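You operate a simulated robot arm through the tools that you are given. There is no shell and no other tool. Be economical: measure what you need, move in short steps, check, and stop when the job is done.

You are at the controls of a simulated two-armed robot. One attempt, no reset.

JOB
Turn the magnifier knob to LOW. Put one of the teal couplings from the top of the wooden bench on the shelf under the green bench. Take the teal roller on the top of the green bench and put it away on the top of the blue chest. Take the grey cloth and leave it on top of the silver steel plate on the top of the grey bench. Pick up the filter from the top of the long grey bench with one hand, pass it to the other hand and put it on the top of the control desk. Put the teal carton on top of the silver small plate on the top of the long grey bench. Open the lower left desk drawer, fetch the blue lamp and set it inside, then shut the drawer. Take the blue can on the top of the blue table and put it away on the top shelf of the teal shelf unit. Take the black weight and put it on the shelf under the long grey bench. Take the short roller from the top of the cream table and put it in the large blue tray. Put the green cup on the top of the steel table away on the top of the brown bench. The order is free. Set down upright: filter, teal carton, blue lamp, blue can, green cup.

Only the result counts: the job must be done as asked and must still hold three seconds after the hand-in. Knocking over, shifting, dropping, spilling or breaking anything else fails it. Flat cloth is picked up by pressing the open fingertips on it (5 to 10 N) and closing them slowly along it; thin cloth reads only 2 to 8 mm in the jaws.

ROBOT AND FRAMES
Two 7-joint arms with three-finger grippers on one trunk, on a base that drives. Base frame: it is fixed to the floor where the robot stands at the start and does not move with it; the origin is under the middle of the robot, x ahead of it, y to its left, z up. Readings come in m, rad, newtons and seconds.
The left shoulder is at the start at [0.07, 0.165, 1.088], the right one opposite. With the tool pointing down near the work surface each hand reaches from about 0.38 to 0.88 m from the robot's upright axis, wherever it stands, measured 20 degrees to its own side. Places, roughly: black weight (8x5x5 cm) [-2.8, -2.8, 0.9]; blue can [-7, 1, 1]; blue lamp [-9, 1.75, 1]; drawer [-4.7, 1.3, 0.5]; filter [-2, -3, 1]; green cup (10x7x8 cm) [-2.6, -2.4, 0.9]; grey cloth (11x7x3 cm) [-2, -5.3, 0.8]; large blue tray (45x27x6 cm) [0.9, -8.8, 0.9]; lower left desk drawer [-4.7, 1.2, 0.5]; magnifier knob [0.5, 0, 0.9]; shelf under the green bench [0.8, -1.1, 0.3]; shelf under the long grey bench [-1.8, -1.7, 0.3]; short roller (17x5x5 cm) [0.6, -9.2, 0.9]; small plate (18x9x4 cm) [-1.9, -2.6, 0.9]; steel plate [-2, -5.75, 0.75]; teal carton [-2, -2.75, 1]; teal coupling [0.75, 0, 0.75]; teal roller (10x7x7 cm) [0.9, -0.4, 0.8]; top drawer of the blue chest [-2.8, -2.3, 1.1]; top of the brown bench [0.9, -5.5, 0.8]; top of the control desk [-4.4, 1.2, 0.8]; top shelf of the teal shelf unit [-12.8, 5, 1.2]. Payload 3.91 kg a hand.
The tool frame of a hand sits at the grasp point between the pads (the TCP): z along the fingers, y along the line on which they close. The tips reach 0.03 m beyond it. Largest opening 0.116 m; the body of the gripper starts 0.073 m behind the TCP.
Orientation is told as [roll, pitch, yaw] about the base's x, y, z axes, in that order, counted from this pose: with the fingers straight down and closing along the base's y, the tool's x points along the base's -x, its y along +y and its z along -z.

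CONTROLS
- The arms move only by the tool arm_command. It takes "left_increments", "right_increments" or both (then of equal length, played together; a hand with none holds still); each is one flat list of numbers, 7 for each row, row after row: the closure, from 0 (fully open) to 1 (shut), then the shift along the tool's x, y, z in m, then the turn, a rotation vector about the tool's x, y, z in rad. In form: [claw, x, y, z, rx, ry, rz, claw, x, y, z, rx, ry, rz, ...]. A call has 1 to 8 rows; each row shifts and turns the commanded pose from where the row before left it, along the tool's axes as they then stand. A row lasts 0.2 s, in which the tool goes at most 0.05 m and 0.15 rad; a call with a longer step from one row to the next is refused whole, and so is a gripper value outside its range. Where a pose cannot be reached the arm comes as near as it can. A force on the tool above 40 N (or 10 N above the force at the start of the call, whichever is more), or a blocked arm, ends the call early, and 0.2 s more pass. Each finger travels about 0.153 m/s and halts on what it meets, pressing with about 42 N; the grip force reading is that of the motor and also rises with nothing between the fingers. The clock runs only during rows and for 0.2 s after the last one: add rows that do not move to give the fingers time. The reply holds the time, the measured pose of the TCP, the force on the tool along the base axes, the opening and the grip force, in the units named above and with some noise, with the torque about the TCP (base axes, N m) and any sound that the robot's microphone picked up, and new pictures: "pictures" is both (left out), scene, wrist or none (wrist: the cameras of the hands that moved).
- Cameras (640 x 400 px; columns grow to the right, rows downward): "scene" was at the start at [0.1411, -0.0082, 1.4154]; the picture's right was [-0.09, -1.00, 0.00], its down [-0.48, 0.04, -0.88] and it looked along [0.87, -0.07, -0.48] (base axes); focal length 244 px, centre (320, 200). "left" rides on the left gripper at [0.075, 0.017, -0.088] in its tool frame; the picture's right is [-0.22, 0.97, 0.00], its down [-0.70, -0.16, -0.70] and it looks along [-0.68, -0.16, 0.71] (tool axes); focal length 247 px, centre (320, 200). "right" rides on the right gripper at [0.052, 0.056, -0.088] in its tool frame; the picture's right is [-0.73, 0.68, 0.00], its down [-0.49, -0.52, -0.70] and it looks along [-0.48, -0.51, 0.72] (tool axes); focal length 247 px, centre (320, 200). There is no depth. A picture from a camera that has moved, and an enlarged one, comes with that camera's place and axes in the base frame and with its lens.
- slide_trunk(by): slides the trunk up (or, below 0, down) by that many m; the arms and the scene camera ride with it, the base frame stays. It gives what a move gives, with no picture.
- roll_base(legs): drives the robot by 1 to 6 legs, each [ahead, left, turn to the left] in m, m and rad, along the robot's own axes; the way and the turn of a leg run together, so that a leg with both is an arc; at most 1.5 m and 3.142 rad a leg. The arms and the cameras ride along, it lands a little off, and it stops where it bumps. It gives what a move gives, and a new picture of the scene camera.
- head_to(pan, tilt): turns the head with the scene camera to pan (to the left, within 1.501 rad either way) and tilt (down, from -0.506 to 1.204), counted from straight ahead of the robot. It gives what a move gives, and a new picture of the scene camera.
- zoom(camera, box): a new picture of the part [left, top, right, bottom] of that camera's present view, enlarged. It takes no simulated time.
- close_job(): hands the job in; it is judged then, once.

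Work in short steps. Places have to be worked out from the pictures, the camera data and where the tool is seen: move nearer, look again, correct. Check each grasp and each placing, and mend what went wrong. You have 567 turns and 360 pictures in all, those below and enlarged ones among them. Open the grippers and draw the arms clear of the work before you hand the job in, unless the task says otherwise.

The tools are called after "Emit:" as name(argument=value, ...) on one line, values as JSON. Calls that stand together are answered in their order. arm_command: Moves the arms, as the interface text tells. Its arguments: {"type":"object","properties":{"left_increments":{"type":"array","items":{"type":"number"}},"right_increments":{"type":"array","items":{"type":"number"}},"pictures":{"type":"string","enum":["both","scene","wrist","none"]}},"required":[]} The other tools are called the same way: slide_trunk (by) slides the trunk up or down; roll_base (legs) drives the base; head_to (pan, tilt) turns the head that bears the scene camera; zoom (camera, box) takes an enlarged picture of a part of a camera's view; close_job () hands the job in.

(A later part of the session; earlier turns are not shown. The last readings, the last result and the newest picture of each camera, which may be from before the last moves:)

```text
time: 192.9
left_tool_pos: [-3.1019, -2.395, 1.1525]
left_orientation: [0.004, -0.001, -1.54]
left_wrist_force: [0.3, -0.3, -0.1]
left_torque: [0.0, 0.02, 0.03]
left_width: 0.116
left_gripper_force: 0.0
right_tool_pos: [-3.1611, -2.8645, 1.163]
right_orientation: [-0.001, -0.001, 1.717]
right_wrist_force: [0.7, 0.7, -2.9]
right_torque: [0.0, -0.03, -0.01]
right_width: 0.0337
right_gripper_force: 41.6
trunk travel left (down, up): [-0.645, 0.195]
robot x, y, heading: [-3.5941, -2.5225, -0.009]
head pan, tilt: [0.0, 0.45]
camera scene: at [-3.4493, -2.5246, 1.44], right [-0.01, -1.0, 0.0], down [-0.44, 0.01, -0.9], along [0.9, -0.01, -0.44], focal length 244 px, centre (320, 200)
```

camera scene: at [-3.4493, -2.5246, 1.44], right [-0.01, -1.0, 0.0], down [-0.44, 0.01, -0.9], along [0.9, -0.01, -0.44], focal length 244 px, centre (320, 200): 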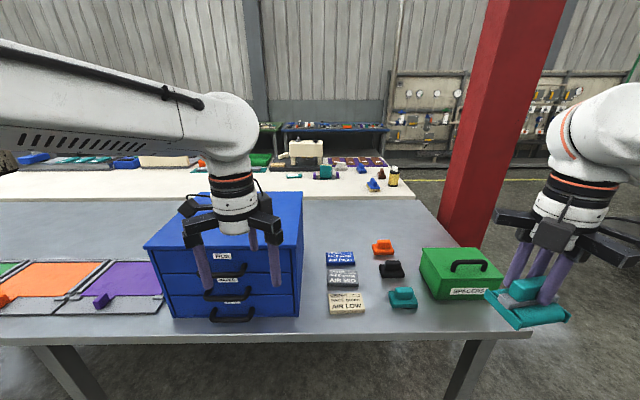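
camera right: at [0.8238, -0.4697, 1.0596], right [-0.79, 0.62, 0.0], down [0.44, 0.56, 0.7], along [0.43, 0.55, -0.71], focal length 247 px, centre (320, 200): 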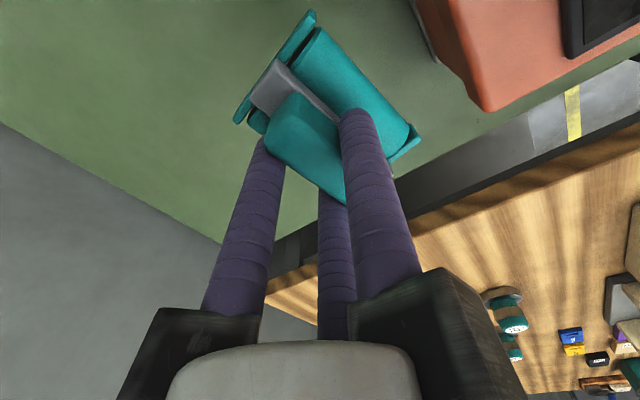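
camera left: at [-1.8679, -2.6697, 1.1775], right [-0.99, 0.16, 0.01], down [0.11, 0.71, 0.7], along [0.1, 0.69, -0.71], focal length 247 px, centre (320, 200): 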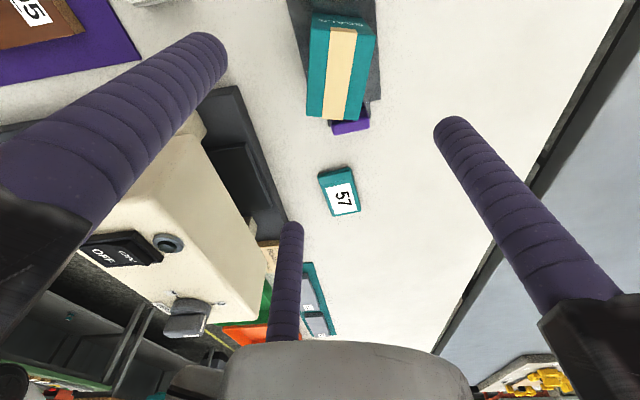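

The blue chest's top is at z of about 1.085, spanning x -2.97…-2.66 and y -2.47…-2.11. I raise the trunk for clearance and move so the right hand can reach its top.

Emit:
slide_trunk(by=0.12)

Emit:
roll_base(legs=[[0, 0.4, 0], [0.2, 0, 0]])

Emit:
head_to(pan=-0.35, tilt=0.6)

```text
time: 194.4
left_tool_pos: [-3.1018, -2.3959, 1.2715]
left_orientation: [0.004, 0.0, -1.538]
left_wrist_force: [0.3, -0.4, -0.4]
left_torque: [0.01, -0.01, -0.02]
left_width: 0.1161
left_gripper_force: 0.0
right_tool_pos: [-3.161, -2.8652, 1.2824]
right_orientation: [-0.001, 0.0, 1.719]
right_wrist_force: [0.7, -0.3, -3.1]
right_torque: [0.04, -0.02, -0.04]
right_width: 0.0339
right_gripper_force: 41.9
trunk travel left (down, up): [-0.765, 0.075]
robot x, y, heading: [-3.5944, -2.5235, -0.006]
head pan, tilt: [0.0, 0.45]
```

```text
time: 198.2
left_tool_pos: [-2.8949, -2.0, 1.2749]
left_orientation: [0.004, 0.0, -1.552]
left_wrist_force: [-0.1, 0.4, 0.1]
left_torque: [-0.04, -0.04, -0.01]
left_width: 0.1159
left_gripper_force: 0.0
right_tool_pos: [-2.9594, -2.4686, 1.2842]
right_orientation: [-0.005, -0.001, 1.705]
right_wrist_force: [-0.6, 0.6, -2.7]
right_torque: [0.01, -0.04, 0.02]
right_width: 0.0339
right_gripper_force: 41.7
trunk travel left (down, up): [-0.765, 0.075]
robot x, y, heading: [-3.3815, -2.1216, -0.024]
head pan, tilt: [0.0, 0.45]
camera scene: at [-3.2435, -2.1247, 1.5603], right [-0.02, -1.0, 0.0], down [-0.43, 0.01, -0.9], along [0.9, -0.02, -0.43], focal length 244 px, centre (320, 200)
```

scene: 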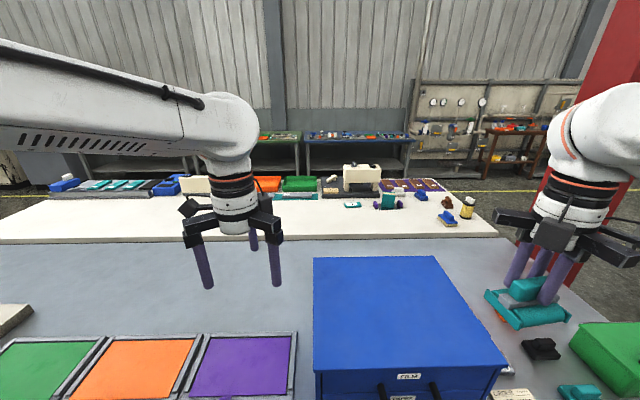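

```text
time: 199.0
left_tool_pos: [-2.8902, -2.0, 1.2726]
left_orientation: [0.005, -0.001, -1.551]
left_wrist_force: [-0.3, -0.2, 0.5]
left_torque: [0.0, 0.01, -0.02]
left_width: 0.1161
left_gripper_force: 0.1
right_tool_pos: [-2.9561, -2.4678, 1.2829]
right_orientation: [0.0, -0.002, 1.705]
right_wrist_force: [0.5, 0.1, -3.5]
right_torque: [0.01, -0.01, -0.01]
right_width: 0.0338
right_gripper_force: 41.8
trunk travel left (down, up): [-0.765, 0.075]
robot x, y, heading: [-3.3877, -2.121, -0.025]
head pan, tilt: [-0.351, 0.6]
camera scene: at [-3.2498, -2.1548, 1.5463], right [-0.37, -0.93, 0.0], down [-0.53, 0.21, -0.82], along [0.77, -0.3, -0.57], focal length 244 px, centre (320, 200)
```

scene: 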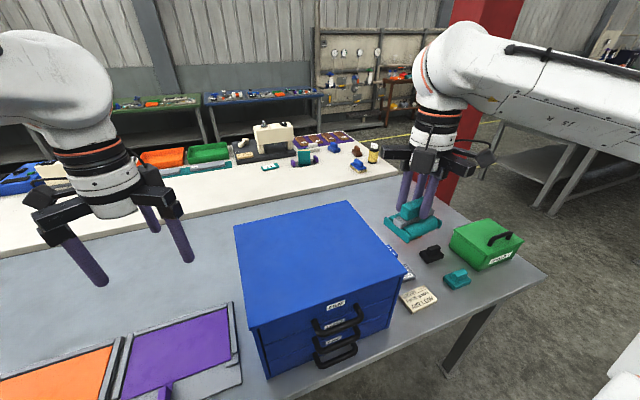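

Chest top centre is about (-2.81, -2.305). I carry the roller over it and start down.

Emit:
arm_command(right_increments=[1, -0.0277, -0.0312, 0, 0, 0, 0, 1, -0.0277, -0.0312, 0, 0, 0, 0, 1, -0.0277, -0.0312, 0, 0, 0, 0, 1, -0.0277, -0.0312, 0, 0, 0, 0, 1, -0.0277, -0.0312, 0, 0, 0, 0, 1, 0, 0, 0.04, 0, 0, 0, 1, 0, 0, 0.04, 0, 0, 0, 1, 0, 0, 0.015, 0, 0, 0], pictures="both")

```text
time: 200.8
left_tool_pos: [-2.8919, -1.9983, 1.2712]
left_orientation: [0.004, -0.002, -1.551]
left_wrist_force: [0.0, 0.2, 0.0]
left_torque: [0.0, 0.05, -0.02]
left_width: 0.116
left_gripper_force: 0.1
right_tool_pos: [-2.8188, -2.3096, 1.1867]
right_orientation: [-0.001, -0.003, 1.707]
right_wrist_force: [0.3, 0.3, -3.7]
right_torque: [0.02, 0.0, 0.02]
right_width: 0.0339
right_gripper_force: 42.1
trunk travel left (down, up): [-0.765, 0.075]
robot x, y, heading: [-3.3844, -2.1167, -0.027]
head pan, tilt: [-0.351, 0.6]
camera scene: at [-3.2501, -2.1537, 1.5464], right [-0.37, -0.93, 0.0], down [-0.53, 0.21, -0.82], along [0.77, -0.3, -0.57], focal length 244 px, centre (320, 200)
camera right: at [-2.8682, -2.3678, 1.2754], right [-0.77, 0.63, 0.0], down [0.45, 0.55, 0.7], along [0.44, 0.54, -0.71], focal length 247 px, centre (320, 200)
```

scene: 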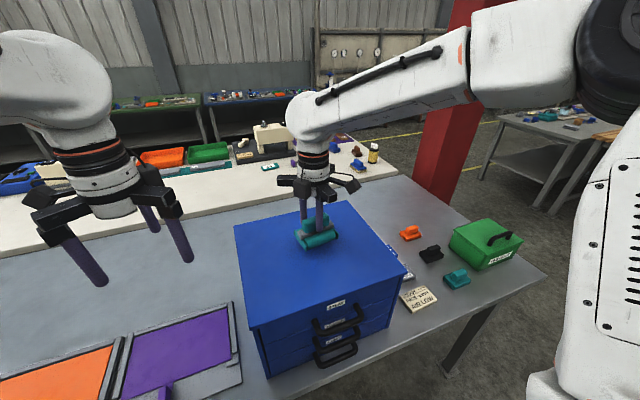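
right: 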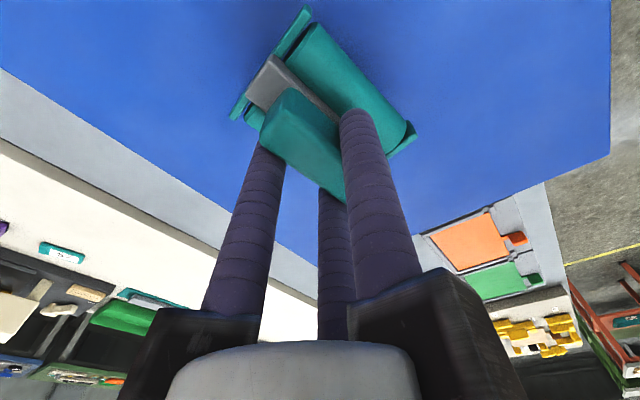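

Well over the chest. I lower in small steps until contact.

Emit:
arm_command(right_increments=[1, 0, 0, 0.008, 0, 0, 0, 1, 0, 0, 0.006, 0, 0, 0, 1, 0, 0, 0.005, 0, 0, 0, 1, 0, 0, 0.005, 0, 0, 0, 1, 0, 0, 0.005, 0, 0, 0], pictures="none")

```text
time: 202.0
left_tool_pos: [-2.8938, -1.9992, 1.2729]
left_orientation: [0.006, -0.001, -1.551]
left_wrist_force: [0.2, -0.8, 0.1]
left_torque: [-0.01, 0.03, 0.01]
left_width: 0.116
left_gripper_force: 0.0
right_tool_pos: [-2.8174, -2.3092, 1.1697]
right_orientation: [-0.019, -0.001, 1.705]
right_wrist_force: [-0.6, -1.1, 19.9]
right_torque: [-0.36, 0.54, 0.04]
right_width: 0.0339
right_gripper_force: 42.5
trunk travel left (down, up): [-0.765, 0.075]
robot x, y, heading: [-3.3828, -2.1226, -0.023]
head pan, tilt: [-0.351, 0.6]
stopped in row 5 (right hand): the force on the tool passed its limit at 46 N (the readings are from after the stop); the commanded pose is now the measured one
```

Contact at z = 1.17. I ease up 4 mm, open, and rise.

Emit:
arm_command(right_increments=[1, 0, 0, -0.003, 0, 0, 0, 0.6, 0, 0, 0, 0, 0, 0, 0.3, 0, 0, 0, 0, 0, 0, 0.3, 0, 0, -0.02, 0, 0, 0, 0.2, 0, 0, -0.04, 0, 0, 0, 0, 0, 0, -0.03, 0, 0, 0, 0, 0, 0, -0.03, 0, 0, 0], pictures="both")

```text
time: 203.6
left_tool_pos: [-2.8927, -1.9994, 1.2727]
left_orientation: [0.005, -0.001, -1.55]
left_wrist_force: [-0.6, 0.3, -0.1]
left_torque: [0.03, -0.01, -0.05]
left_width: 0.1162
left_gripper_force: 0.0
right_tool_pos: [-2.8222, -2.3093, 1.2898]
right_orientation: [-0.013, -0.001, 1.705]
right_wrist_force: [0.5, 0.3, 0.1]
right_torque: [0.02, -0.02, 0.01]
right_width: 0.116
right_gripper_force: 0.1
trunk travel left (down, up): [-0.765, 0.075]
robot x, y, heading: [-3.3834, -2.1206, -0.026]
head pan, tilt: [-0.351, 0.6]
camera scene: at [-3.2517, -2.1545, 1.5465], right [-0.37, -0.93, 0.0], down [-0.53, 0.21, -0.83], along [0.77, -0.3, -0.56], focal length 244 px, centre (320, 200)
camera right: at [-2.8729, -2.3683, 1.3774], right [-0.77, 0.63, -0.01], down [0.44, 0.55, 0.71], along [0.45, 0.54, -0.71], focal length 247 px, centre (320, 200)
```

scene: 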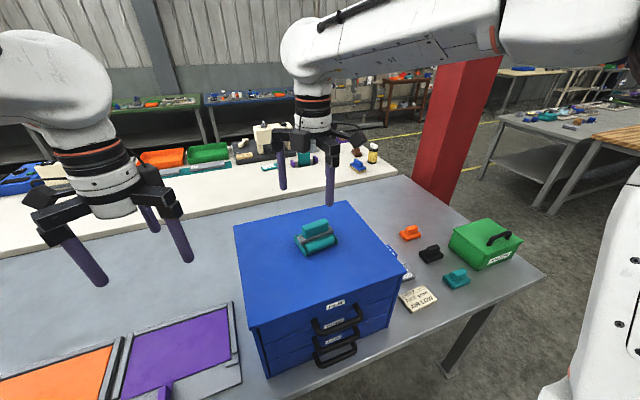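
right: 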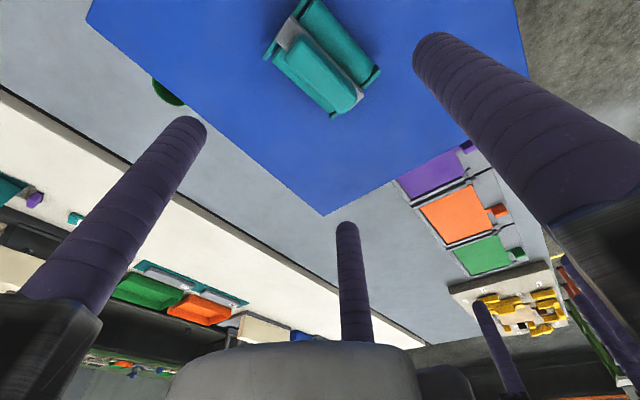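

The roller sits on the chest. The black weight is near (-2.81, -2.76), so I shift the base south to take it with the right hand.

Emit:
roll_base(legs=[[0, -0.44, 0.02]])

Emit:
zoom(camera="scene", box=[240, 150, 480, 330])

Emit:
zoom(camera="right", box=[0, 0, 640, 400])

```text
time: 206.3
left_tool_pos: [-2.9023, -2.4425, 1.2727]
left_orientation: [0.004, -0.002, -1.539]
left_wrist_force: [0.3, 0.4, 0.6]
left_torque: [0.0, 0.02, 0.0]
left_width: 0.1161
left_gripper_force: 0.1
right_tool_pos: [-2.8282, -2.7516, 1.2886]
right_orientation: [-0.014, 0.002, 1.718]
right_wrist_force: [0.9, -0.5, -0.1]
right_torque: [0.01, -0.02, -0.02]
right_width: 0.1161
right_gripper_force: 0.0
trunk travel left (down, up): [-0.765, 0.075]
robot x, y, heading: [-3.3931, -2.5712, -0.006]
head pan, tilt: [-0.351, 0.6]
camera scene: at [-3.2589, -2.6013, 1.5465], right [-0.36, -0.93, 0.0], down [-0.53, 0.2, -0.83], along [0.77, -0.29, -0.56], focal length 244 px, centre (320, 200)
```

scene: 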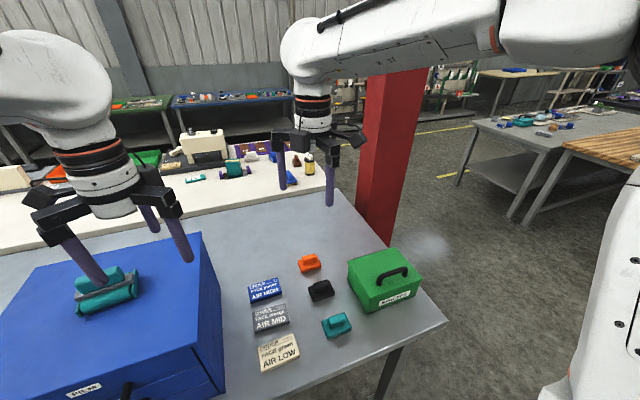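

```text
2.22 times, centred on (360, 240) of scene
camera zoom: at [-3.2589, -2.6013, 1.5465], right [-0.36, -0.93, 0.0], down [-0.53, 0.2, -0.83], along [0.77, -0.29, -0.56], focal length 541 px, centre (231, 111)
```

zoom: 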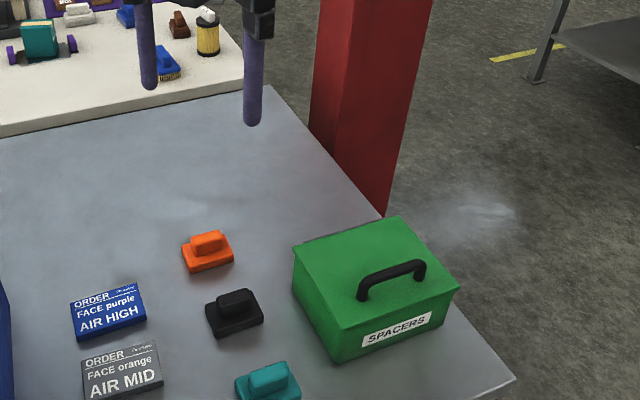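

```text
1.00 times, centred on (320, 200) of right (not enlarged: the box is as wide or as high as the picture)
camera zoom: at [-2.8776, -2.8103, 1.3771], right [-0.78, 0.62, -0.01], down [0.44, 0.56, 0.71], along [0.45, 0.55, -0.71], focal length 247 px, centre (320, 200)
```

zoom: 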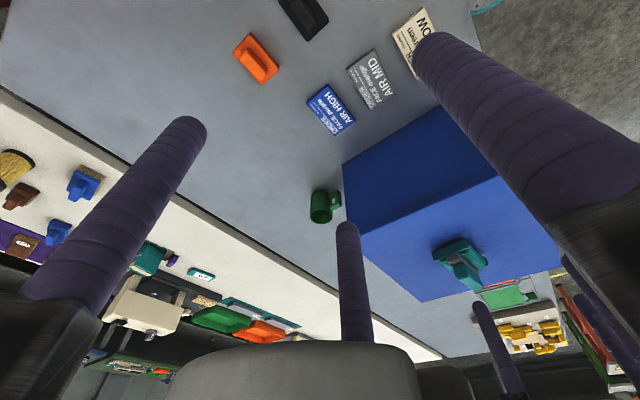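

The weight is at about (-2.805, -2.774) and the cup at (-2.556, -2.417). I lower the right hand above the weight for a close look.

Emit:
arm_command(right_increments=[0, 0.025, -0.0195, 0.03, 0, 0, 0, 0, 0, 0, 0.045, 0, 0, 0, 0, 0, 0, 0.045, 0, 0, 0, 0, 0, 0, 0.045, 0, 0, 0, 0, 0, 0, 0.045, 0, 0, 0, 0, 0, 0, 0.045, 0, 0, 0], pictures="wrist")

```text
time: 207.7
left_tool_pos: [-2.9015, -2.4435, 1.2727]
left_orientation: [0.004, -0.001, -1.54]
left_wrist_force: [0.0, 0.0, -0.5]
left_torque: [-0.04, 0.01, 0.0]
left_width: 0.1159
left_gripper_force: 0.0
right_tool_pos: [-2.8006, -2.7746, 1.0315]
right_orientation: [-0.014, -0.001, 1.718]
right_wrist_force: [0.6, -0.1, -0.4]
right_torque: [-0.01, 0.02, 0.0]
right_width: 0.116
right_gripper_force: 0.1
trunk travel left (down, up): [-0.765, 0.075]
robot x, y, heading: [-3.3891, -2.5708, -0.015]
head pan, tilt: [-0.351, 0.6]
camera right: at [-2.8507, -2.8341, 1.1186], right [-0.78, 0.62, -0.01], down [0.44, 0.56, 0.71], along [0.45, 0.55, -0.71], focal length 247 px, centre (320, 200)
```

right: 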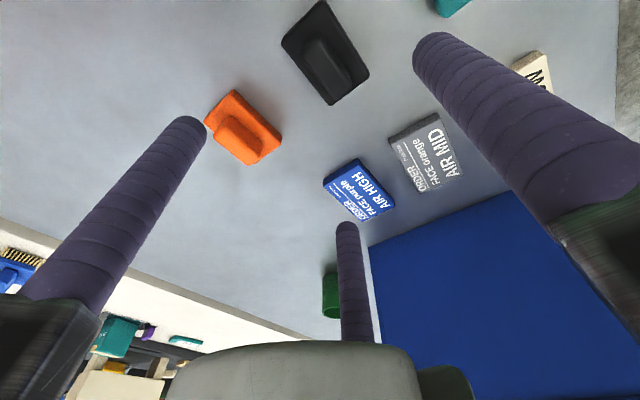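

The weight's long axis is along y with its handle centred near (-2.813, -2.783). I square the hand, centre, and descend to the handle.

Emit:
arm_command(right_increments=[0, 0, 0, 0, 0, 0, 0.147, 0, 0.0085, 0.009, 0.03, 0, 0, 0, 0, 0, 0, 0.03, 0, 0, 0, 0, 0, 0, 0.03, 0, 0, 0], pictures="wrist")

```text
time: 208.7
left_tool_pos: [-2.9013, -2.4428, 1.2719]
left_orientation: [0.003, -0.001, -1.538]
left_wrist_force: [0.6, 0.3, 0.5]
left_torque: [-0.03, 0.04, -0.01]
left_width: 0.1159
left_gripper_force: 0.0
right_tool_pos: [-2.8095, -2.7813, 0.9418]
right_orientation: [-0.013, -0.003, 1.57]
right_wrist_force: [0.2, 0.7, -0.5]
right_torque: [0.01, 0.02, -0.01]
right_width: 0.116
right_gripper_force: 0.0
trunk travel left (down, up): [-0.765, 0.075]
robot x, y, heading: [-3.3931, -2.5667, -0.015]
head pan, tilt: [-0.351, 0.6]
camera right: at [-2.8673, -2.8335, 1.0289], right [-0.68, 0.73, -0.01], down [0.51, 0.49, 0.71], along [0.52, 0.48, -0.71], focal length 247 px, centre (320, 200)
```

right: 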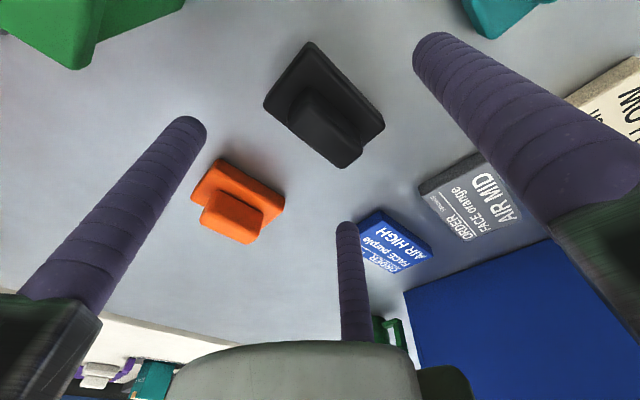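

The handle top appears lower (about 0.865). I descend further and look again.

Emit:
arm_command(right_increments=[0, 0, 0, 0.02, 0, 0, 0, 0, 0, 0, 0.02, 0, 0, 0, 0, 0, 0, 0.01, 0, 0, 0], pictures="wrist")

```text
time: 209.5
left_tool_pos: [-2.9029, -2.4431, 1.2725]
left_orientation: [0.004, 0.0, -1.54]
left_wrist_force: [0.2, 0.2, 0.8]
left_torque: [0.01, 0.02, -0.02]
left_width: 0.1162
left_gripper_force: 0.1
right_tool_pos: [-2.8084, -2.783, 0.8933]
right_orientation: [-0.016, -0.001, 1.57]
right_wrist_force: [0.1, -0.9, -0.6]
right_torque: [0.0, -0.06, 0.02]
right_width: 0.116
right_gripper_force: 0.1
trunk travel left (down, up): [-0.765, 0.075]
robot x, y, heading: [-3.3918, -2.5678, -0.014]
head pan, tilt: [-0.351, 0.6]
camera right: at [-2.8661, -2.8348, 0.9814], right [-0.68, 0.73, -0.01], down [0.51, 0.49, 0.71], along [0.52, 0.48, -0.71], focal length 247 px, centre (320, 200)
```

right: 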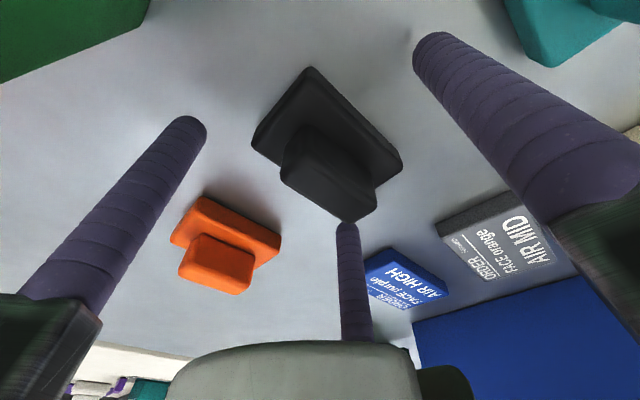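

The handle is now between the tips. I lower 4 mm and close.

Emit:
arm_command(right_increments=[0, 0, 0, 0.004, 0, 0, 0, 0.6, 0, 0, 0, 0, 0, 0, 1, 0, 0, 0, 0, 0, 0, 1, 0, 0, 0, 0, 0, 0, 1, 0, 0, 0, 0, 0, 0, 1, 0, 0, -0.01, 0, 0, 0, 1, 0, 0, -0.015, 0, 0, 0], pictures="wrist")

```text
time: 211.1
left_tool_pos: [-2.9021, -2.4419, 1.2737]
left_orientation: [0.002, 0.0, -1.54]
left_wrist_force: [-1.3, 0.2, -0.2]
left_torque: [0.03, -0.04, 0.04]
left_width: 0.1157
left_gripper_force: 0.1
right_tool_pos: [-2.8093, -2.7818, 0.9139]
right_orientation: [-0.012, -0.002, 1.569]
right_wrist_force: [1.0, 0.2, -5.8]
right_torque: [0.03, -0.05, 0.01]
right_width: 0.071
right_gripper_force: 42.1
trunk travel left (down, up): [-0.765, 0.075]
robot x, y, heading: [-3.3954, -2.572, -0.016]
head pan, tilt: [-0.351, 0.6]
camera right: at [-2.8673, -2.8346, 1.0018], right [-0.68, 0.73, -0.01], down [0.51, 0.48, 0.71], along [0.52, 0.48, -0.71], focal length 247 px, centre (320, 200)
```

right: 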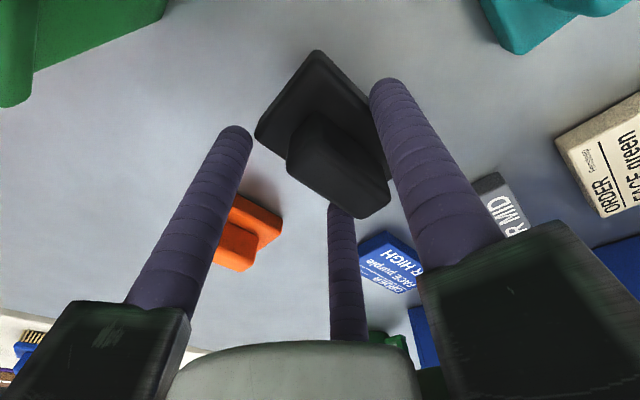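

The tips catch the base block only near their ends. I set it back and regrip deeper.

Emit:
arm_command(right_increments=[1, 0, 0, 0.015, 0, 0, 0, 1, 0, 0, 0.009, 0, 0, 0, 0.3, 0, 0, 0, 0, 0, 0, 0.1, 0, 0, 0, 0, 0, 0, 0.1, 0, 0, 0.006, 0, 0, 0, 0.1, 0, 0, 0.005, 0, 0, 0], pictures="wrist")

```text
time: 212.5
left_tool_pos: [-2.9035, -2.4428, 1.2726]
left_orientation: [0.005, -0.001, -1.54]
left_wrist_force: [0.0, 0.3, -0.1]
left_torque: [-0.03, 0.0, 0.01]
left_width: 0.1161
left_gripper_force: 0.2
right_tool_pos: [-2.8092, -2.7799, 0.8805]
right_orientation: [-0.016, -0.002, 1.571]
right_wrist_force: [0.6, -1.3, 6.0]
right_torque: [-0.05, 0.38, 0.08]
right_width: 0.1044
right_gripper_force: 0.1
trunk travel left (down, up): [-0.765, 0.075]
robot x, y, heading: [-3.3915, -2.5704, -0.015]
head pan, tilt: [-0.351, 0.6]
camera right: at [-2.8666, -2.8325, 0.9682], right [-0.68, 0.73, -0.01], down [0.51, 0.49, 0.71], along [0.52, 0.48, -0.71], focal length 247 px, centre (320, 200)
```

right: 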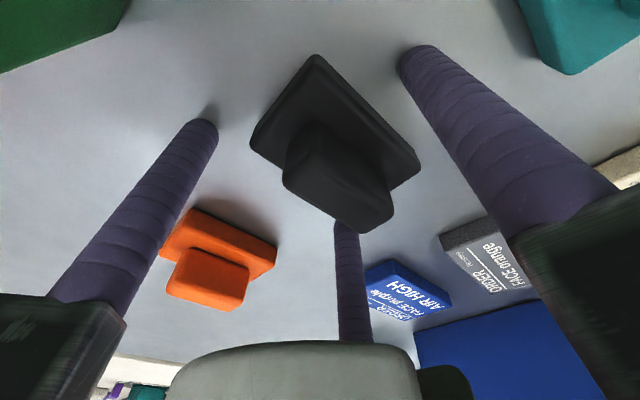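

The tips touch the table (z = 0.85). I raise 2 mm and close on the base block.

Emit:
arm_command(right_increments=[0.1, 0, 0, -0.003, 0, 0, 0, 0.6, 0, 0, 0, 0, 0, 0, 1, 0, 0, 0, 0, 0, 0, 1, 0, 0, 0, 0, 0, 0, 1, 0, 0, 0, 0, 0, 0, 1, 0, 0, -0.01, 0, 0, 0, 1, 0, 0, -0.03, 0, 0, 0, 1, 0, 0, -0.04, 0, 0, 0], pictures="wrist")

```text
time: 214.3
left_tool_pos: [-2.9045, -2.443, 1.2727]
left_orientation: [0.005, 0.0, -1.537]
left_wrist_force: [-0.2, -0.5, -0.1]
left_torque: [0.0, -0.05, 0.01]
left_width: 0.1159
left_gripper_force: 0.1
right_tool_pos: [-2.8106, -2.7833, 0.964]
right_orientation: [-0.014, -0.002, 1.574]
right_wrist_force: [0.4, -0.3, -5.2]
right_torque: [-0.03, -0.11, 0.01]
right_width: 0.071
right_gripper_force: 42.2
trunk travel left (down, up): [-0.765, 0.075]
robot x, y, heading: [-3.3899, -2.5713, -0.017]
head pan, tilt: [-0.351, 0.6]
camera right: at [-2.8689, -2.835, 1.0509], right [-0.68, 0.73, -0.01], down [0.51, 0.49, 0.71], along [0.52, 0.48, -0.71], focal length 247 px, centre (320, 200)
```

right: 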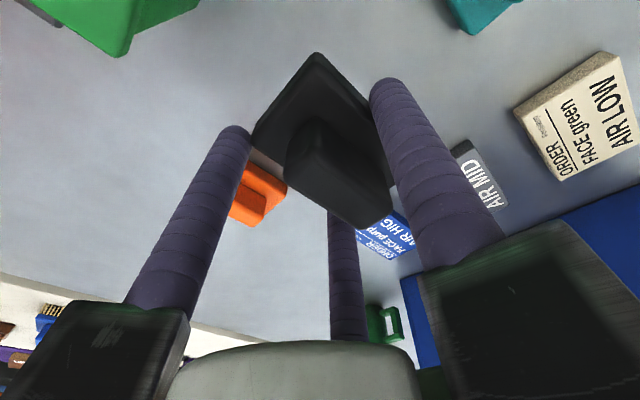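

The weight is held securely. I raise it, and meanwhile yaw the left hand to -2.25 so the cup's handle will fall between fingers. Then I shift the base for the cup.

Emit:
arm_command(right_increments=[1, 0, 0, -0.045, 0, 0, 0, 1, 0, 0, -0.045, 0, 0, 0, 1, 0, 0, -0.045, 0, 0, 0, 1, 0, 0.03, -0.045, 0, 0, 0, 1, 0, 0.04, -0.03, 0, 0, 0, 1, 0, 0.04, 0, 0, 0, 0], left_increments=[0, 0, 0, 0, 0, 0, 0.14, 0, 0, 0, 0, 0, 0, 0.14, 0, 0, 0, 0, 0, 0, 0.14, 0, 0, 0, 0, 0, 0, 0.14, 0, 0, 0, 0, 0, 0, 0.14, 0, 0, 0, 0, 0, 0, 0.01], pictures="none")

Emit:
roll_base(legs=[[0.05, -0.15, 0.017]])

Emit:
head_to(pan=0.4, tilt=0.55)

```text
refused: row 4 steps farther than a row can; nothing moved
```

```text
time: 215.5
left_tool_pos: [-2.874, -2.5304, 1.2728]
left_orientation: [0.004, 0.002, -1.525]
left_wrist_force: [0.6, -0.8, 0.4]
left_torque: [0.06, -0.02, 0.01]
left_width: 0.1163
left_gripper_force: 0.1
right_tool_pos: [-2.7769, -2.8626, 0.9638]
right_orientation: [-0.012, -0.014, 1.581]
right_wrist_force: [0.1, -0.9, -5.7]
right_torque: [-0.14, -0.07, -0.03]
right_width: 0.062
right_gripper_force: 42.4
trunk travel left (down, up): [-0.765, 0.075]
robot x, y, heading: [-3.3608, -2.664, 0.001]
head pan, tilt: [-0.351, 0.6]
stopped in leg 1: the force on the tool passed its limit at 64 N (the readings are from after the stop); the commanded pose is now the measured one
camera scene: at [-3.2281, -2.6959, 1.5463], right [-0.34, -0.94, 0.0], down [-0.53, 0.2, -0.82], along [0.77, -0.28, -0.57], focal length 244 px, centre (320, 200)
```

scene: 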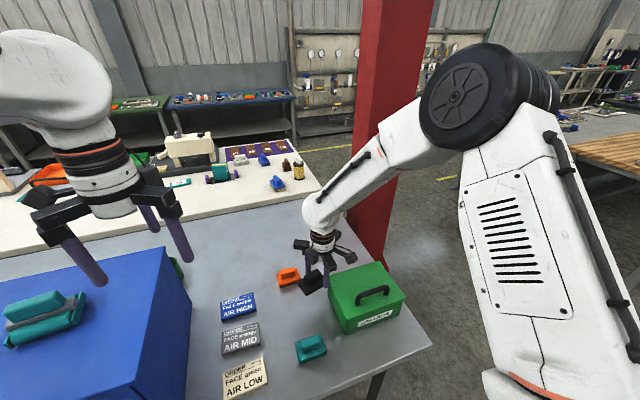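

```text
time: 216.6
left_tool_pos: [-2.8738, -2.5289, 1.2732]
left_orientation: [0.003, -0.001, -1.525]
left_wrist_force: [-0.5, -0.7, -0.1]
left_torque: [0.0, -0.02, -0.03]
left_width: 0.116
left_gripper_force: 0.0
right_tool_pos: [-2.7773, -2.8604, 0.9636]
right_orientation: [-0.014, -0.014, 1.582]
right_wrist_force: [0.5, 0.1, -5.7]
right_torque: [-0.19, -0.07, 0.01]
right_width: 0.0621
right_gripper_force: 41.6
trunk travel left (down, up): [-0.765, 0.075]
robot x, y, heading: [-3.3614, -2.6669, 0.006]
head pan, tilt: [0.4, 0.55]
camera scene: at [-3.2285, -2.628, 1.5509], right [0.39, -0.92, 0.0], down [-0.48, -0.2, -0.85], along [0.78, 0.33, -0.52], focal length 244 px, centre (320, 200)
```

scene: 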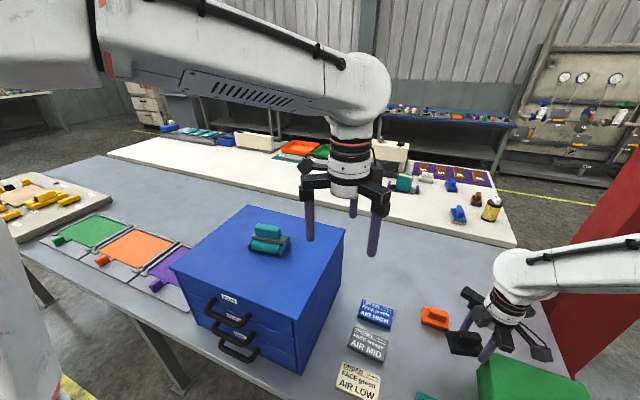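

My arm command was refused as too long a step, and the base then moved with the weight still low. It pressed on the green box. I lift the weight straight up now and check the box.

Emit:
arm_command(right_increments=[1, 0, 0.01, -0.005, 0, 0, 0, 1, 0, 0, -0.04, 0, 0, 0, 1, 0, 0, -0.045, 0, 0, 0, 1, 0, 0, -0.045, 0, 0, 0, 1, 0, 0, -0.045, 0, 0, 0, 1, 0, 0, -0.045, 0, 0, 0], pictures="wrist")

Emit:
head_to(pan=-0.351, tilt=0.6)

Emit:
zoom(camera="scene", box=[240, 200, 480, 380])

```text
time: 218.0
left_tool_pos: [-2.8749, -2.5286, 1.2737]
left_orientation: [0.004, 0.0, -1.526]
left_wrist_force: [-0.1, -0.4, 0.4]
left_torque: [-0.01, -0.04, -0.03]
left_width: 0.1161
left_gripper_force: 0.0
right_tool_pos: [-2.7945, -2.8638, 1.1884]
right_orientation: [-0.015, -0.015, 1.583]
right_wrist_force: [0.1, -0.8, -5.5]
right_torque: [-0.16, -0.09, 0.01]
right_width: 0.062
right_gripper_force: 42.3
trunk travel left (down, up): [-0.765, 0.075]
robot x, y, heading: [-3.3638, -2.6653, 0.004]
head pan, tilt: [0.4, 0.55]
camera right: at [-2.8522, -2.9174, 1.2757], right [-0.69, 0.72, 0.0], down [0.51, 0.48, 0.71], along [0.52, 0.49, -0.7], focal length 247 px, centre (320, 200)
```

right: 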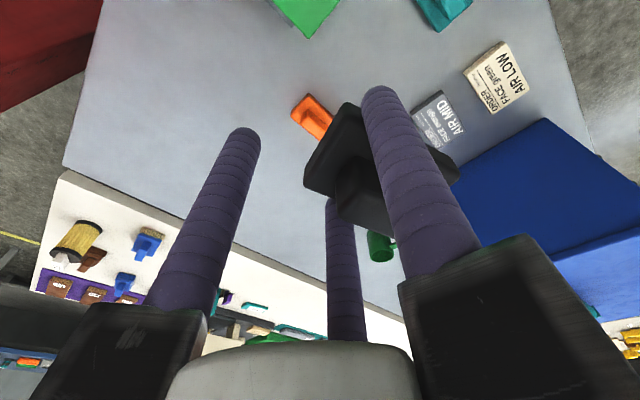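

```text
time: 219.1
left_tool_pos: [-2.8743, -2.5292, 1.2723]
left_orientation: [0.003, -0.001, -1.526]
left_wrist_force: [0.3, 0.0, -0.8]
left_torque: [0.01, 0.0, 0.02]
left_width: 0.1159
left_gripper_force: 0.1
right_tool_pos: [-2.7938, -2.8639, 1.1874]
right_orientation: [-0.014, -0.015, 1.581]
right_wrist_force: [-0.1, 0.2, -5.7]
right_torque: [-0.21, -0.07, 0.0]
right_width: 0.062
right_gripper_force: 41.8
trunk travel left (down, up): [-0.765, 0.075]
robot x, y, heading: [-3.3634, -2.6624, 0.003]
head pan, tilt: [-0.351, 0.6]
camera scene: at [-3.2282, -2.6934, 1.5464], right [-0.34, -0.94, 0.0], down [-0.53, 0.19, -0.82], along [0.78, -0.28, -0.57], focal length 244 px, centre (320, 200)
```

scene: 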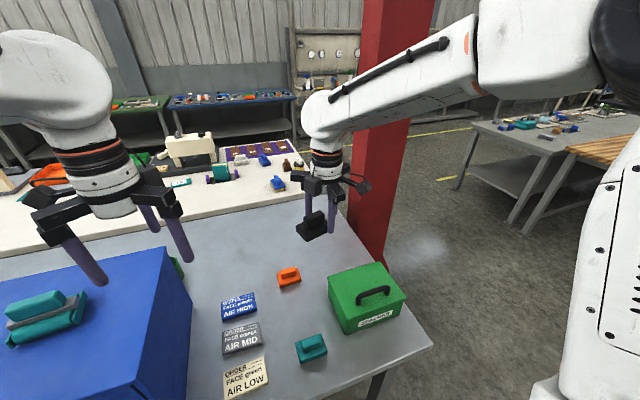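

```text
2.22 times, centred on (360, 290) of scene
camera zoom: at [-3.2282, -2.6934, 1.5464], right [-0.34, -0.94, 0.0], down [-0.53, 0.19, -0.82], along [0.78, -0.28, -0.57], focal length 541 px, centre (231, 0)
```

zoom: 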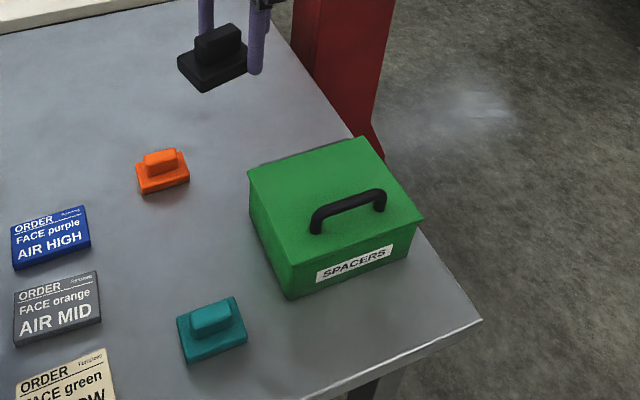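

The box moved less than about 1 cm relative to its neighbours, so I leave it. The weight is still held. Now I yaw the left hand (arm only) and then move it above the cup.

Emit:
arm_command(left_increments=[0, 0, 0, 0, 0, 0, 0.142, 0, 0, 0, 0, 0, 0, 0.142, 0, 0, 0, 0, 0, 0, 0.142, 0, 0, 0, 0, 0, 0, 0.142, 0, 0, 0, 0, 0, 0, 0.142], pictures="none")

Emit:
arm_command(left_increments=[0, 0.0356, 0.0226, 0, 0, 0, 0, 0, 0.0356, 0.0226, 0, 0, 0, 0, 0, 0.0356, 0.0226, 0, 0, 0, 0, 0, 0.0356, 0.0226, 0, 0, 0, 0, 0, 0.0356, 0.0226, 0, 0, 0, 0, 0, 0.0356, 0.0226, 0, 0, 0, 0, 0, 0.0356, 0.0226, 0, 0, 0, 0, 0, 0.0356, 0.0226, 0, 0, 0, 0], pictures="wrist")

```text
time: 220.3
left_tool_pos: [-2.8736, -2.5288, 1.2723]
left_orientation: [0.001, 0.002, -2.239]
left_wrist_force: [-0.1, 0.4, 0.7]
left_torque: [-0.02, -0.02, 0.0]
left_width: 0.1161
left_gripper_force: 0.1
right_tool_pos: [-2.7926, -2.8625, 1.1889]
right_orientation: [-0.014, -0.013, 1.583]
right_wrist_force: [-0.5, -0.4, -6.4]
right_torque: [-0.2, -0.08, -0.02]
right_width: 0.062
right_gripper_force: 41.9
trunk travel left (down, up): [-0.765, 0.075]
robot x, y, heading: [-3.3619, -2.6623, -0.003]
head pan, tilt: [-0.351, 0.6]
```

```text
time: 222.1
left_tool_pos: [-2.575, -2.429, 1.2664]
left_orientation: [-0.017, -0.007, -2.246]
left_wrist_force: [0.9, 3.9, 8.5]
left_torque: [-0.31, 0.11, 0.04]
left_width: 0.1161
left_gripper_force: 0.1
left hand out of reach, approached as far as the arm can: row 8
right_tool_pos: [-2.7881, -2.8658, 1.1835]
right_orientation: [-0.008, -0.017, 1.583]
right_wrist_force: [1.9, -1.0, -6.8]
right_torque: [-0.14, 0.0, 0.0]
right_width: 0.0618
right_gripper_force: 41.7
trunk travel left (down, up): [-0.765, 0.075]
robot x, y, heading: [-3.3614, -2.6633, -0.005]
head pan, tilt: [-0.351, 0.6]
camera left: at [-2.512, -2.3822, 1.3545], right [0.62, -0.78, -0.01], down [-0.55, -0.45, 0.71], along [-0.56, -0.43, -0.71], focal length 247 px, centre (320, 200)
```

left: 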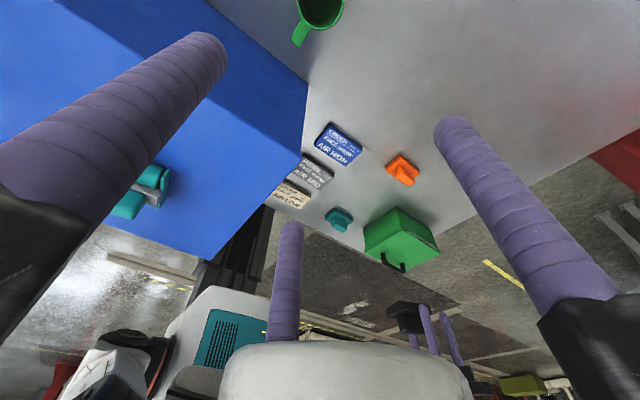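

The cup's rim centre is about (-2.552, -2.407), with its handle pointing roughly at the chest (-x). I turn the hand +0.35 rad so the handle sits between two fingers, and come down.

Emit:
arm_command(left_increments=[0, 0, 0, 0.02, 0, 0, -0.12, 0, 0, 0, 0.03, 0, 0, -0.12, 0, 0, 0, 0.03, 0, 0, -0.11, 0, 0.02, 0.01, 0.03, 0, 0, 0, 0, 0.007, 0.005, 0.04, 0, 0, 0, 0, 0, 0, 0.04, 0, 0, 0], pictures="both")

```text
time: 223.5
left_tool_pos: [-2.5526, -2.4002, 1.0843]
left_orientation: [0.007, 0.001, -1.885]
left_wrist_force: [-0.5, -0.2, -0.6]
left_torque: [-0.02, -0.01, -0.04]
left_width: 0.116
left_gripper_force: 0.1
right_tool_pos: [-2.7937, -2.8639, 1.1883]
right_orientation: [-0.014, -0.012, 1.582]
right_wrist_force: [0.0, 0.0, -6.4]
right_torque: [-0.22, -0.09, -0.06]
right_width: 0.0617
right_gripper_force: 42.2
trunk travel left (down, up): [-0.765, 0.075]
robot x, y, heading: [-3.3623, -2.6599, 0.004]
head pan, tilt: [-0.351, 0.6]
camera scene: at [-3.2283, -2.6929, 1.5465], right [-0.34, -0.94, 0.0], down [-0.53, 0.19, -0.82], along [0.78, -0.28, -0.57], focal length 244 px, centre (320, 200)
camera left: at [-2.5122, -2.3349, 1.1734], right [0.86, -0.51, 0.0], down [-0.37, -0.61, 0.7], along [-0.36, -0.6, -0.72], focal length 247 px, centre (320, 200)
```

scene: 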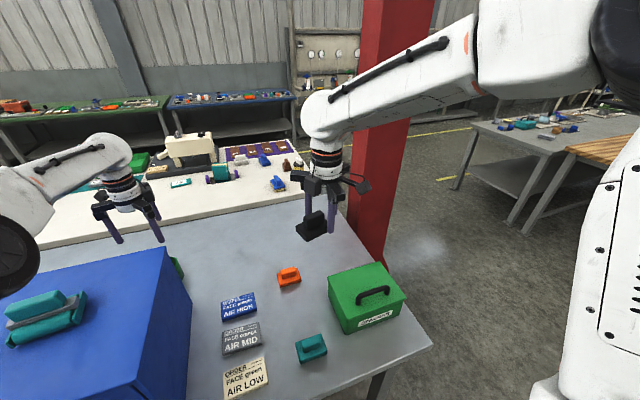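
left: 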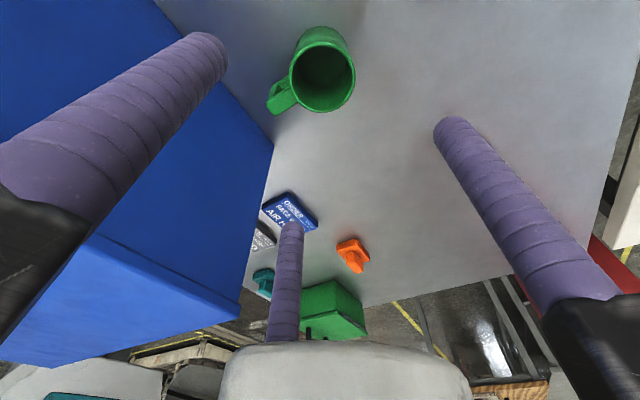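

The cup is centred below and its handle lies between fingers. I descend towards it, watching force.

Emit:
arm_command(left_increments=[0, -0.003, 0.004, 0.03, 0, 0, 0, 0, 0, 0, 0.04, 0, 0, 0, 0, 0, 0, 0.04, 0, 0, 0, 0, 0, 0, 0.02, 0, 0, 0], pictures="both")

```text
time: 224.5
left_tool_pos: [-2.5501, -2.4063, 0.9515]
left_orientation: [0.005, 0.0, -1.885]
left_wrist_force: [0.6, 0.0, 0.0]
left_torque: [-0.03, 0.01, 0.01]
left_width: 0.1159
left_gripper_force: 0.0
right_tool_pos: [-2.7913, -2.8638, 1.1864]
right_orientation: [-0.013, -0.014, 1.583]
right_wrist_force: [0.7, -0.1, -6.3]
right_torque: [-0.22, -0.07, 0.0]
right_width: 0.0619
right_gripper_force: 42.0
trunk travel left (down, up): [-0.765, 0.075]
robot x, y, heading: [-3.3585, -2.6594, 0.006]
head pan, tilt: [-0.351, 0.6]
camera scene: at [-3.2273, -2.6935, 1.5463], right [-0.34, -0.94, 0.0], down [-0.53, 0.19, -0.82], along [0.77, -0.28, -0.57], focal length 244 px, centre (320, 200)
camera left: at [-2.5103, -2.3416, 1.0407], right [0.86, -0.51, 0.0], down [-0.37, -0.61, 0.7], along [-0.36, -0.6, -0.72], focal length 247 px, centre (320, 200)
```

scene: 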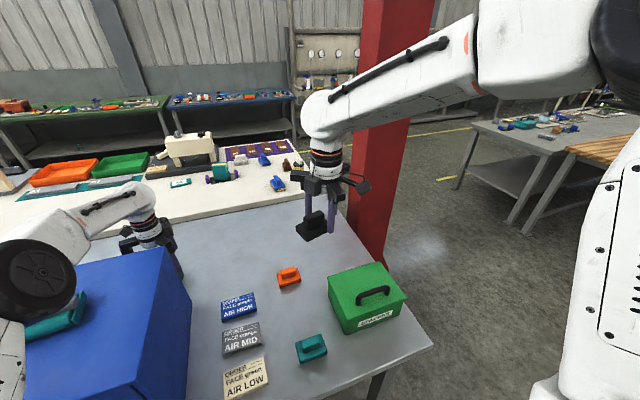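
left: 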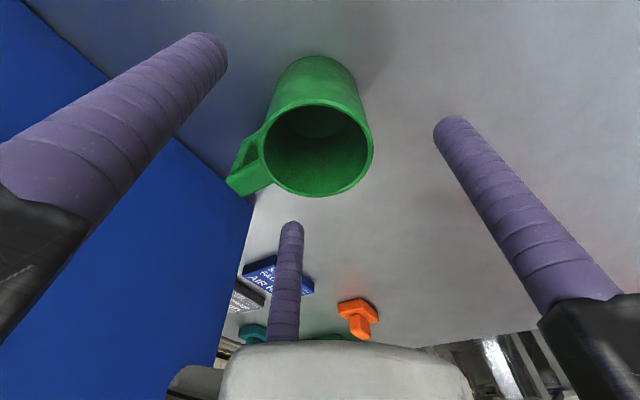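

The left elbow is near the roller on the chest, so I raise the trunk by its remaining 0.07 m before going lower.

Emit:
slide_trunk(by=0.07)

Emit:
arm_command(left_increments=[0, 0, 0, 0.03, 0, 0, 0, 0, 0, 0, 0.03, 0, 0, 0, 0, 0, 0, 0.03, 0, 0, 0, 0, 0, 0, 0.015, 0, 0, 0], pictures="both")

```text
time: 225.6
left_tool_pos: [-2.5503, -2.4062, 1.0224]
left_orientation: [0.005, 0.001, -1.886]
left_wrist_force: [-0.1, -0.1, -0.1]
left_torque: [-0.02, 0.02, 0.02]
left_width: 0.116
left_gripper_force: 0.1
right_tool_pos: [-2.793, -2.8638, 1.2569]
right_orientation: [-0.014, -0.014, 1.583]
right_wrist_force: [1.0, 0.3, -6.7]
right_torque: [-0.21, -0.05, 0.0]
right_width: 0.0617
right_gripper_force: 42.2
trunk travel left (down, up): [-0.835, 0.005]
robot x, y, heading: [-3.3664, -2.6626, -0.001]
head pan, tilt: [-0.351, 0.6]
```

```text
time: 226.6
left_tool_pos: [-2.5503, -2.4074, 0.9174]
left_orientation: [0.003, 0.0, -1.886]
left_wrist_force: [-0.3, -0.2, -0.3]
left_torque: [0.01, 0.02, -0.02]
left_width: 0.116
left_gripper_force: 0.2
right_tool_pos: [-2.7921, -2.8644, 1.2571]
right_orientation: [-0.014, -0.013, 1.582]
right_wrist_force: [-0.3, -0.9, -6.7]
right_torque: [-0.2, -0.08, -0.02]
right_width: 0.0617
right_gripper_force: 42.4
trunk travel left (down, up): [-0.835, 0.005]
robot x, y, heading: [-3.3609, -2.6657, -0.003]
head pan, tilt: [-0.351, 0.6]
camera scene: at [-3.2274, -2.6934, 1.6163], right [-0.34, -0.94, 0.0], down [-0.53, 0.19, -0.82], along [0.77, -0.28, -0.57], focal length 244 px, centre (320, 200)
camera left: at [-2.5108, -2.3417, 1.0066], right [0.86, -0.52, 0.0], down [-0.37, -0.61, 0.7], along [-0.36, -0.6, -0.72], focal length 247 px, centre (320, 200)
```

scene: 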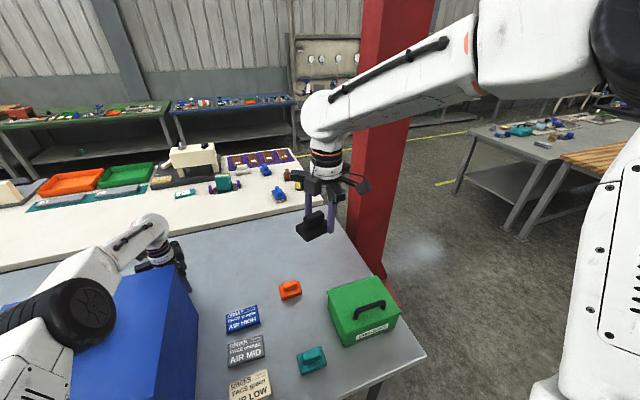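
left: 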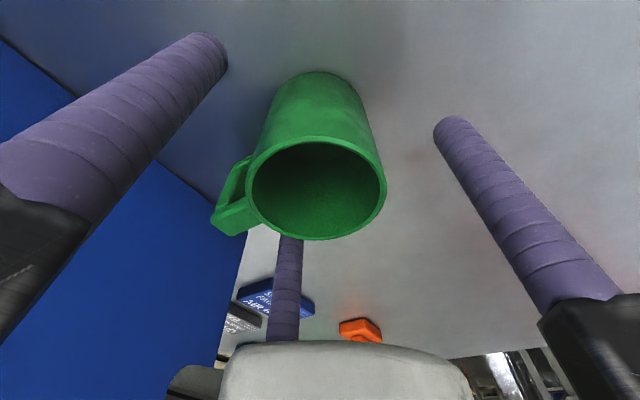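

All clear. I close on the cup.

Emit:
arm_command(left_increments=[0.3, 0, 0, 0, 0, 0, 0, 0.5, 0, 0, 0, 0, 0, 0, 0.8, 0, 0, 0, 0, 0, 0, 1, 0, 0, 0, 0, 0, 0, 1, 0, 0, 0, 0, 0, 0], pictures="wrist")

```text
time: 227.8
left_tool_pos: [-2.5505, -2.4067, 0.9182]
left_orientation: [0.004, 0.0, -1.887]
left_wrist_force: [0.8, -0.1, 1.3]
left_torque: [-0.04, -0.02, 0.06]
left_width: 0.0599
left_gripper_force: 42.4
right_tool_pos: [-2.7946, -2.8629, 1.2571]
right_orientation: [-0.015, -0.015, 1.583]
right_wrist_force: [0.6, 1.8, -5.5]
right_torque: [-0.2, -0.1, 0.03]
right_width: 0.0615
right_gripper_force: 41.9
trunk travel left (down, up): [-0.835, 0.005]
robot x, y, heading: [-3.3644, -2.6643, 0.006]
head pan, tilt: [-0.351, 0.6]
camera left: at [-2.5111, -2.3417, 1.007], right [0.86, -0.52, 0.0], down [-0.37, -0.61, 0.7], along [-0.36, -0.6, -0.72], focal length 247 px, centre (320, 200)
```

left: 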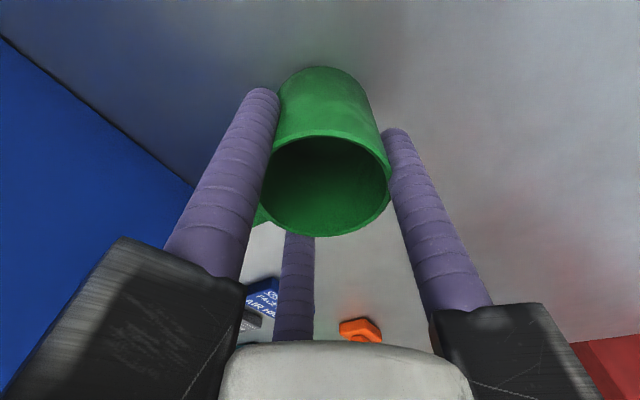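

Gripped. I lift vertically to clear the chest.

Emit:
arm_command(left_increments=[1, 0, 0, -0.01, 0, 0, 0, 1, 0, 0, -0.03, 0, 0, 0, 1, 0, 0, -0.045, 0, 0, 0, 1, 0, 0, -0.045, 0, 0, 0, 1, 0, 0, -0.045, 0, 0, 0, 1, 0, 0, -0.045, 0, 0, 0, 1, 0, 0, -0.045, 0, 0, 0, 1, 0, 0, -0.045, 0, 0, 0], pictures="wrist")

```text
time: 229.6
left_tool_pos: [-2.5538, -2.4101, 1.2247]
left_orientation: [0.003, 0.002, -1.886]
left_wrist_force: [-0.5, 0.3, -1.7]
left_torque: [0.02, 0.0, 0.0]
left_width: 0.0598
left_gripper_force: 41.8
right_tool_pos: [-2.7937, -2.8634, 1.2588]
right_orientation: [-0.014, -0.016, 1.583]
right_wrist_force: [0.0, -0.6, -5.9]
right_torque: [-0.19, -0.08, -0.03]
right_width: 0.0616
right_gripper_force: 41.4
trunk travel left (down, up): [-0.835, 0.005]
robot x, y, heading: [-3.3621, -2.6643, 0.001]
head pan, tilt: [-0.351, 0.6]
camera left: at [-2.515, -2.3448, 1.3134], right [0.86, -0.52, 0.0], down [-0.37, -0.61, 0.7], along [-0.36, -0.6, -0.72], focal length 247 px, centre (320, 200)
```

left: 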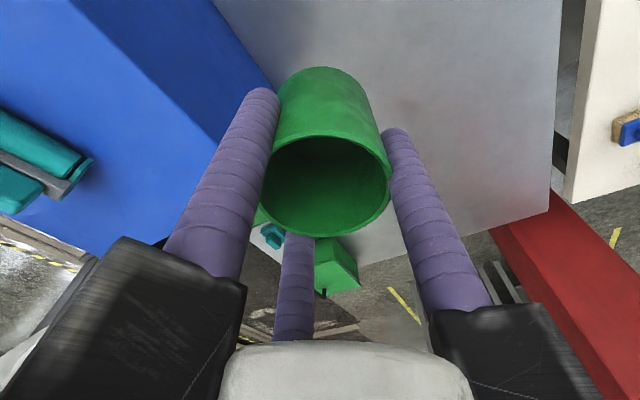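

The cup is held upright. I swing it south away from the roller, then back towards the robot.

Emit:
arm_command(left_increments=[1, -0.0333, 0.0109, 0, 0, 0, 0, 1, -0.0333, 0.0109, 0, 0, 0, 0, 1, -0.0333, 0.0109, 0, 0, 0, 0, 1, -0.0333, 0.0109, 0, 0, 0, 0, 1, -0.014, -0.0428, 0, 0, 0, 0, 1, -0.014, -0.0428, 0, 0, 0, 0, 1, -0.014, -0.0428, 0, 0, 0, 0, 1, -0.014, -0.0428, 0, 0, 0, 0], pictures="none")

```text
time: 231.4
left_tool_pos: [-2.7196, -2.5431, 1.2466]
left_orientation: [0.058, -0.001, -1.87]
left_wrist_force: [-6.7, -0.2, -7.7]
left_torque: [0.01, -0.62, 0.02]
left_width: 0.0602
left_gripper_force: 42.5
left hand out of reach, approached as far as the arm can: row 4
right_tool_pos: [-2.7945, -2.8625, 1.2593]
right_orientation: [-0.017, -0.013, 1.583]
right_wrist_force: [0.7, 0.4, -5.7]
right_torque: [-0.2, -0.09, 0.03]
right_width: 0.0613
right_gripper_force: 42.3
trunk travel left (down, up): [-0.835, 0.005]
robot x, y, heading: [-3.3614, -2.664, 0.001]
head pan, tilt: [-0.351, 0.6]
```

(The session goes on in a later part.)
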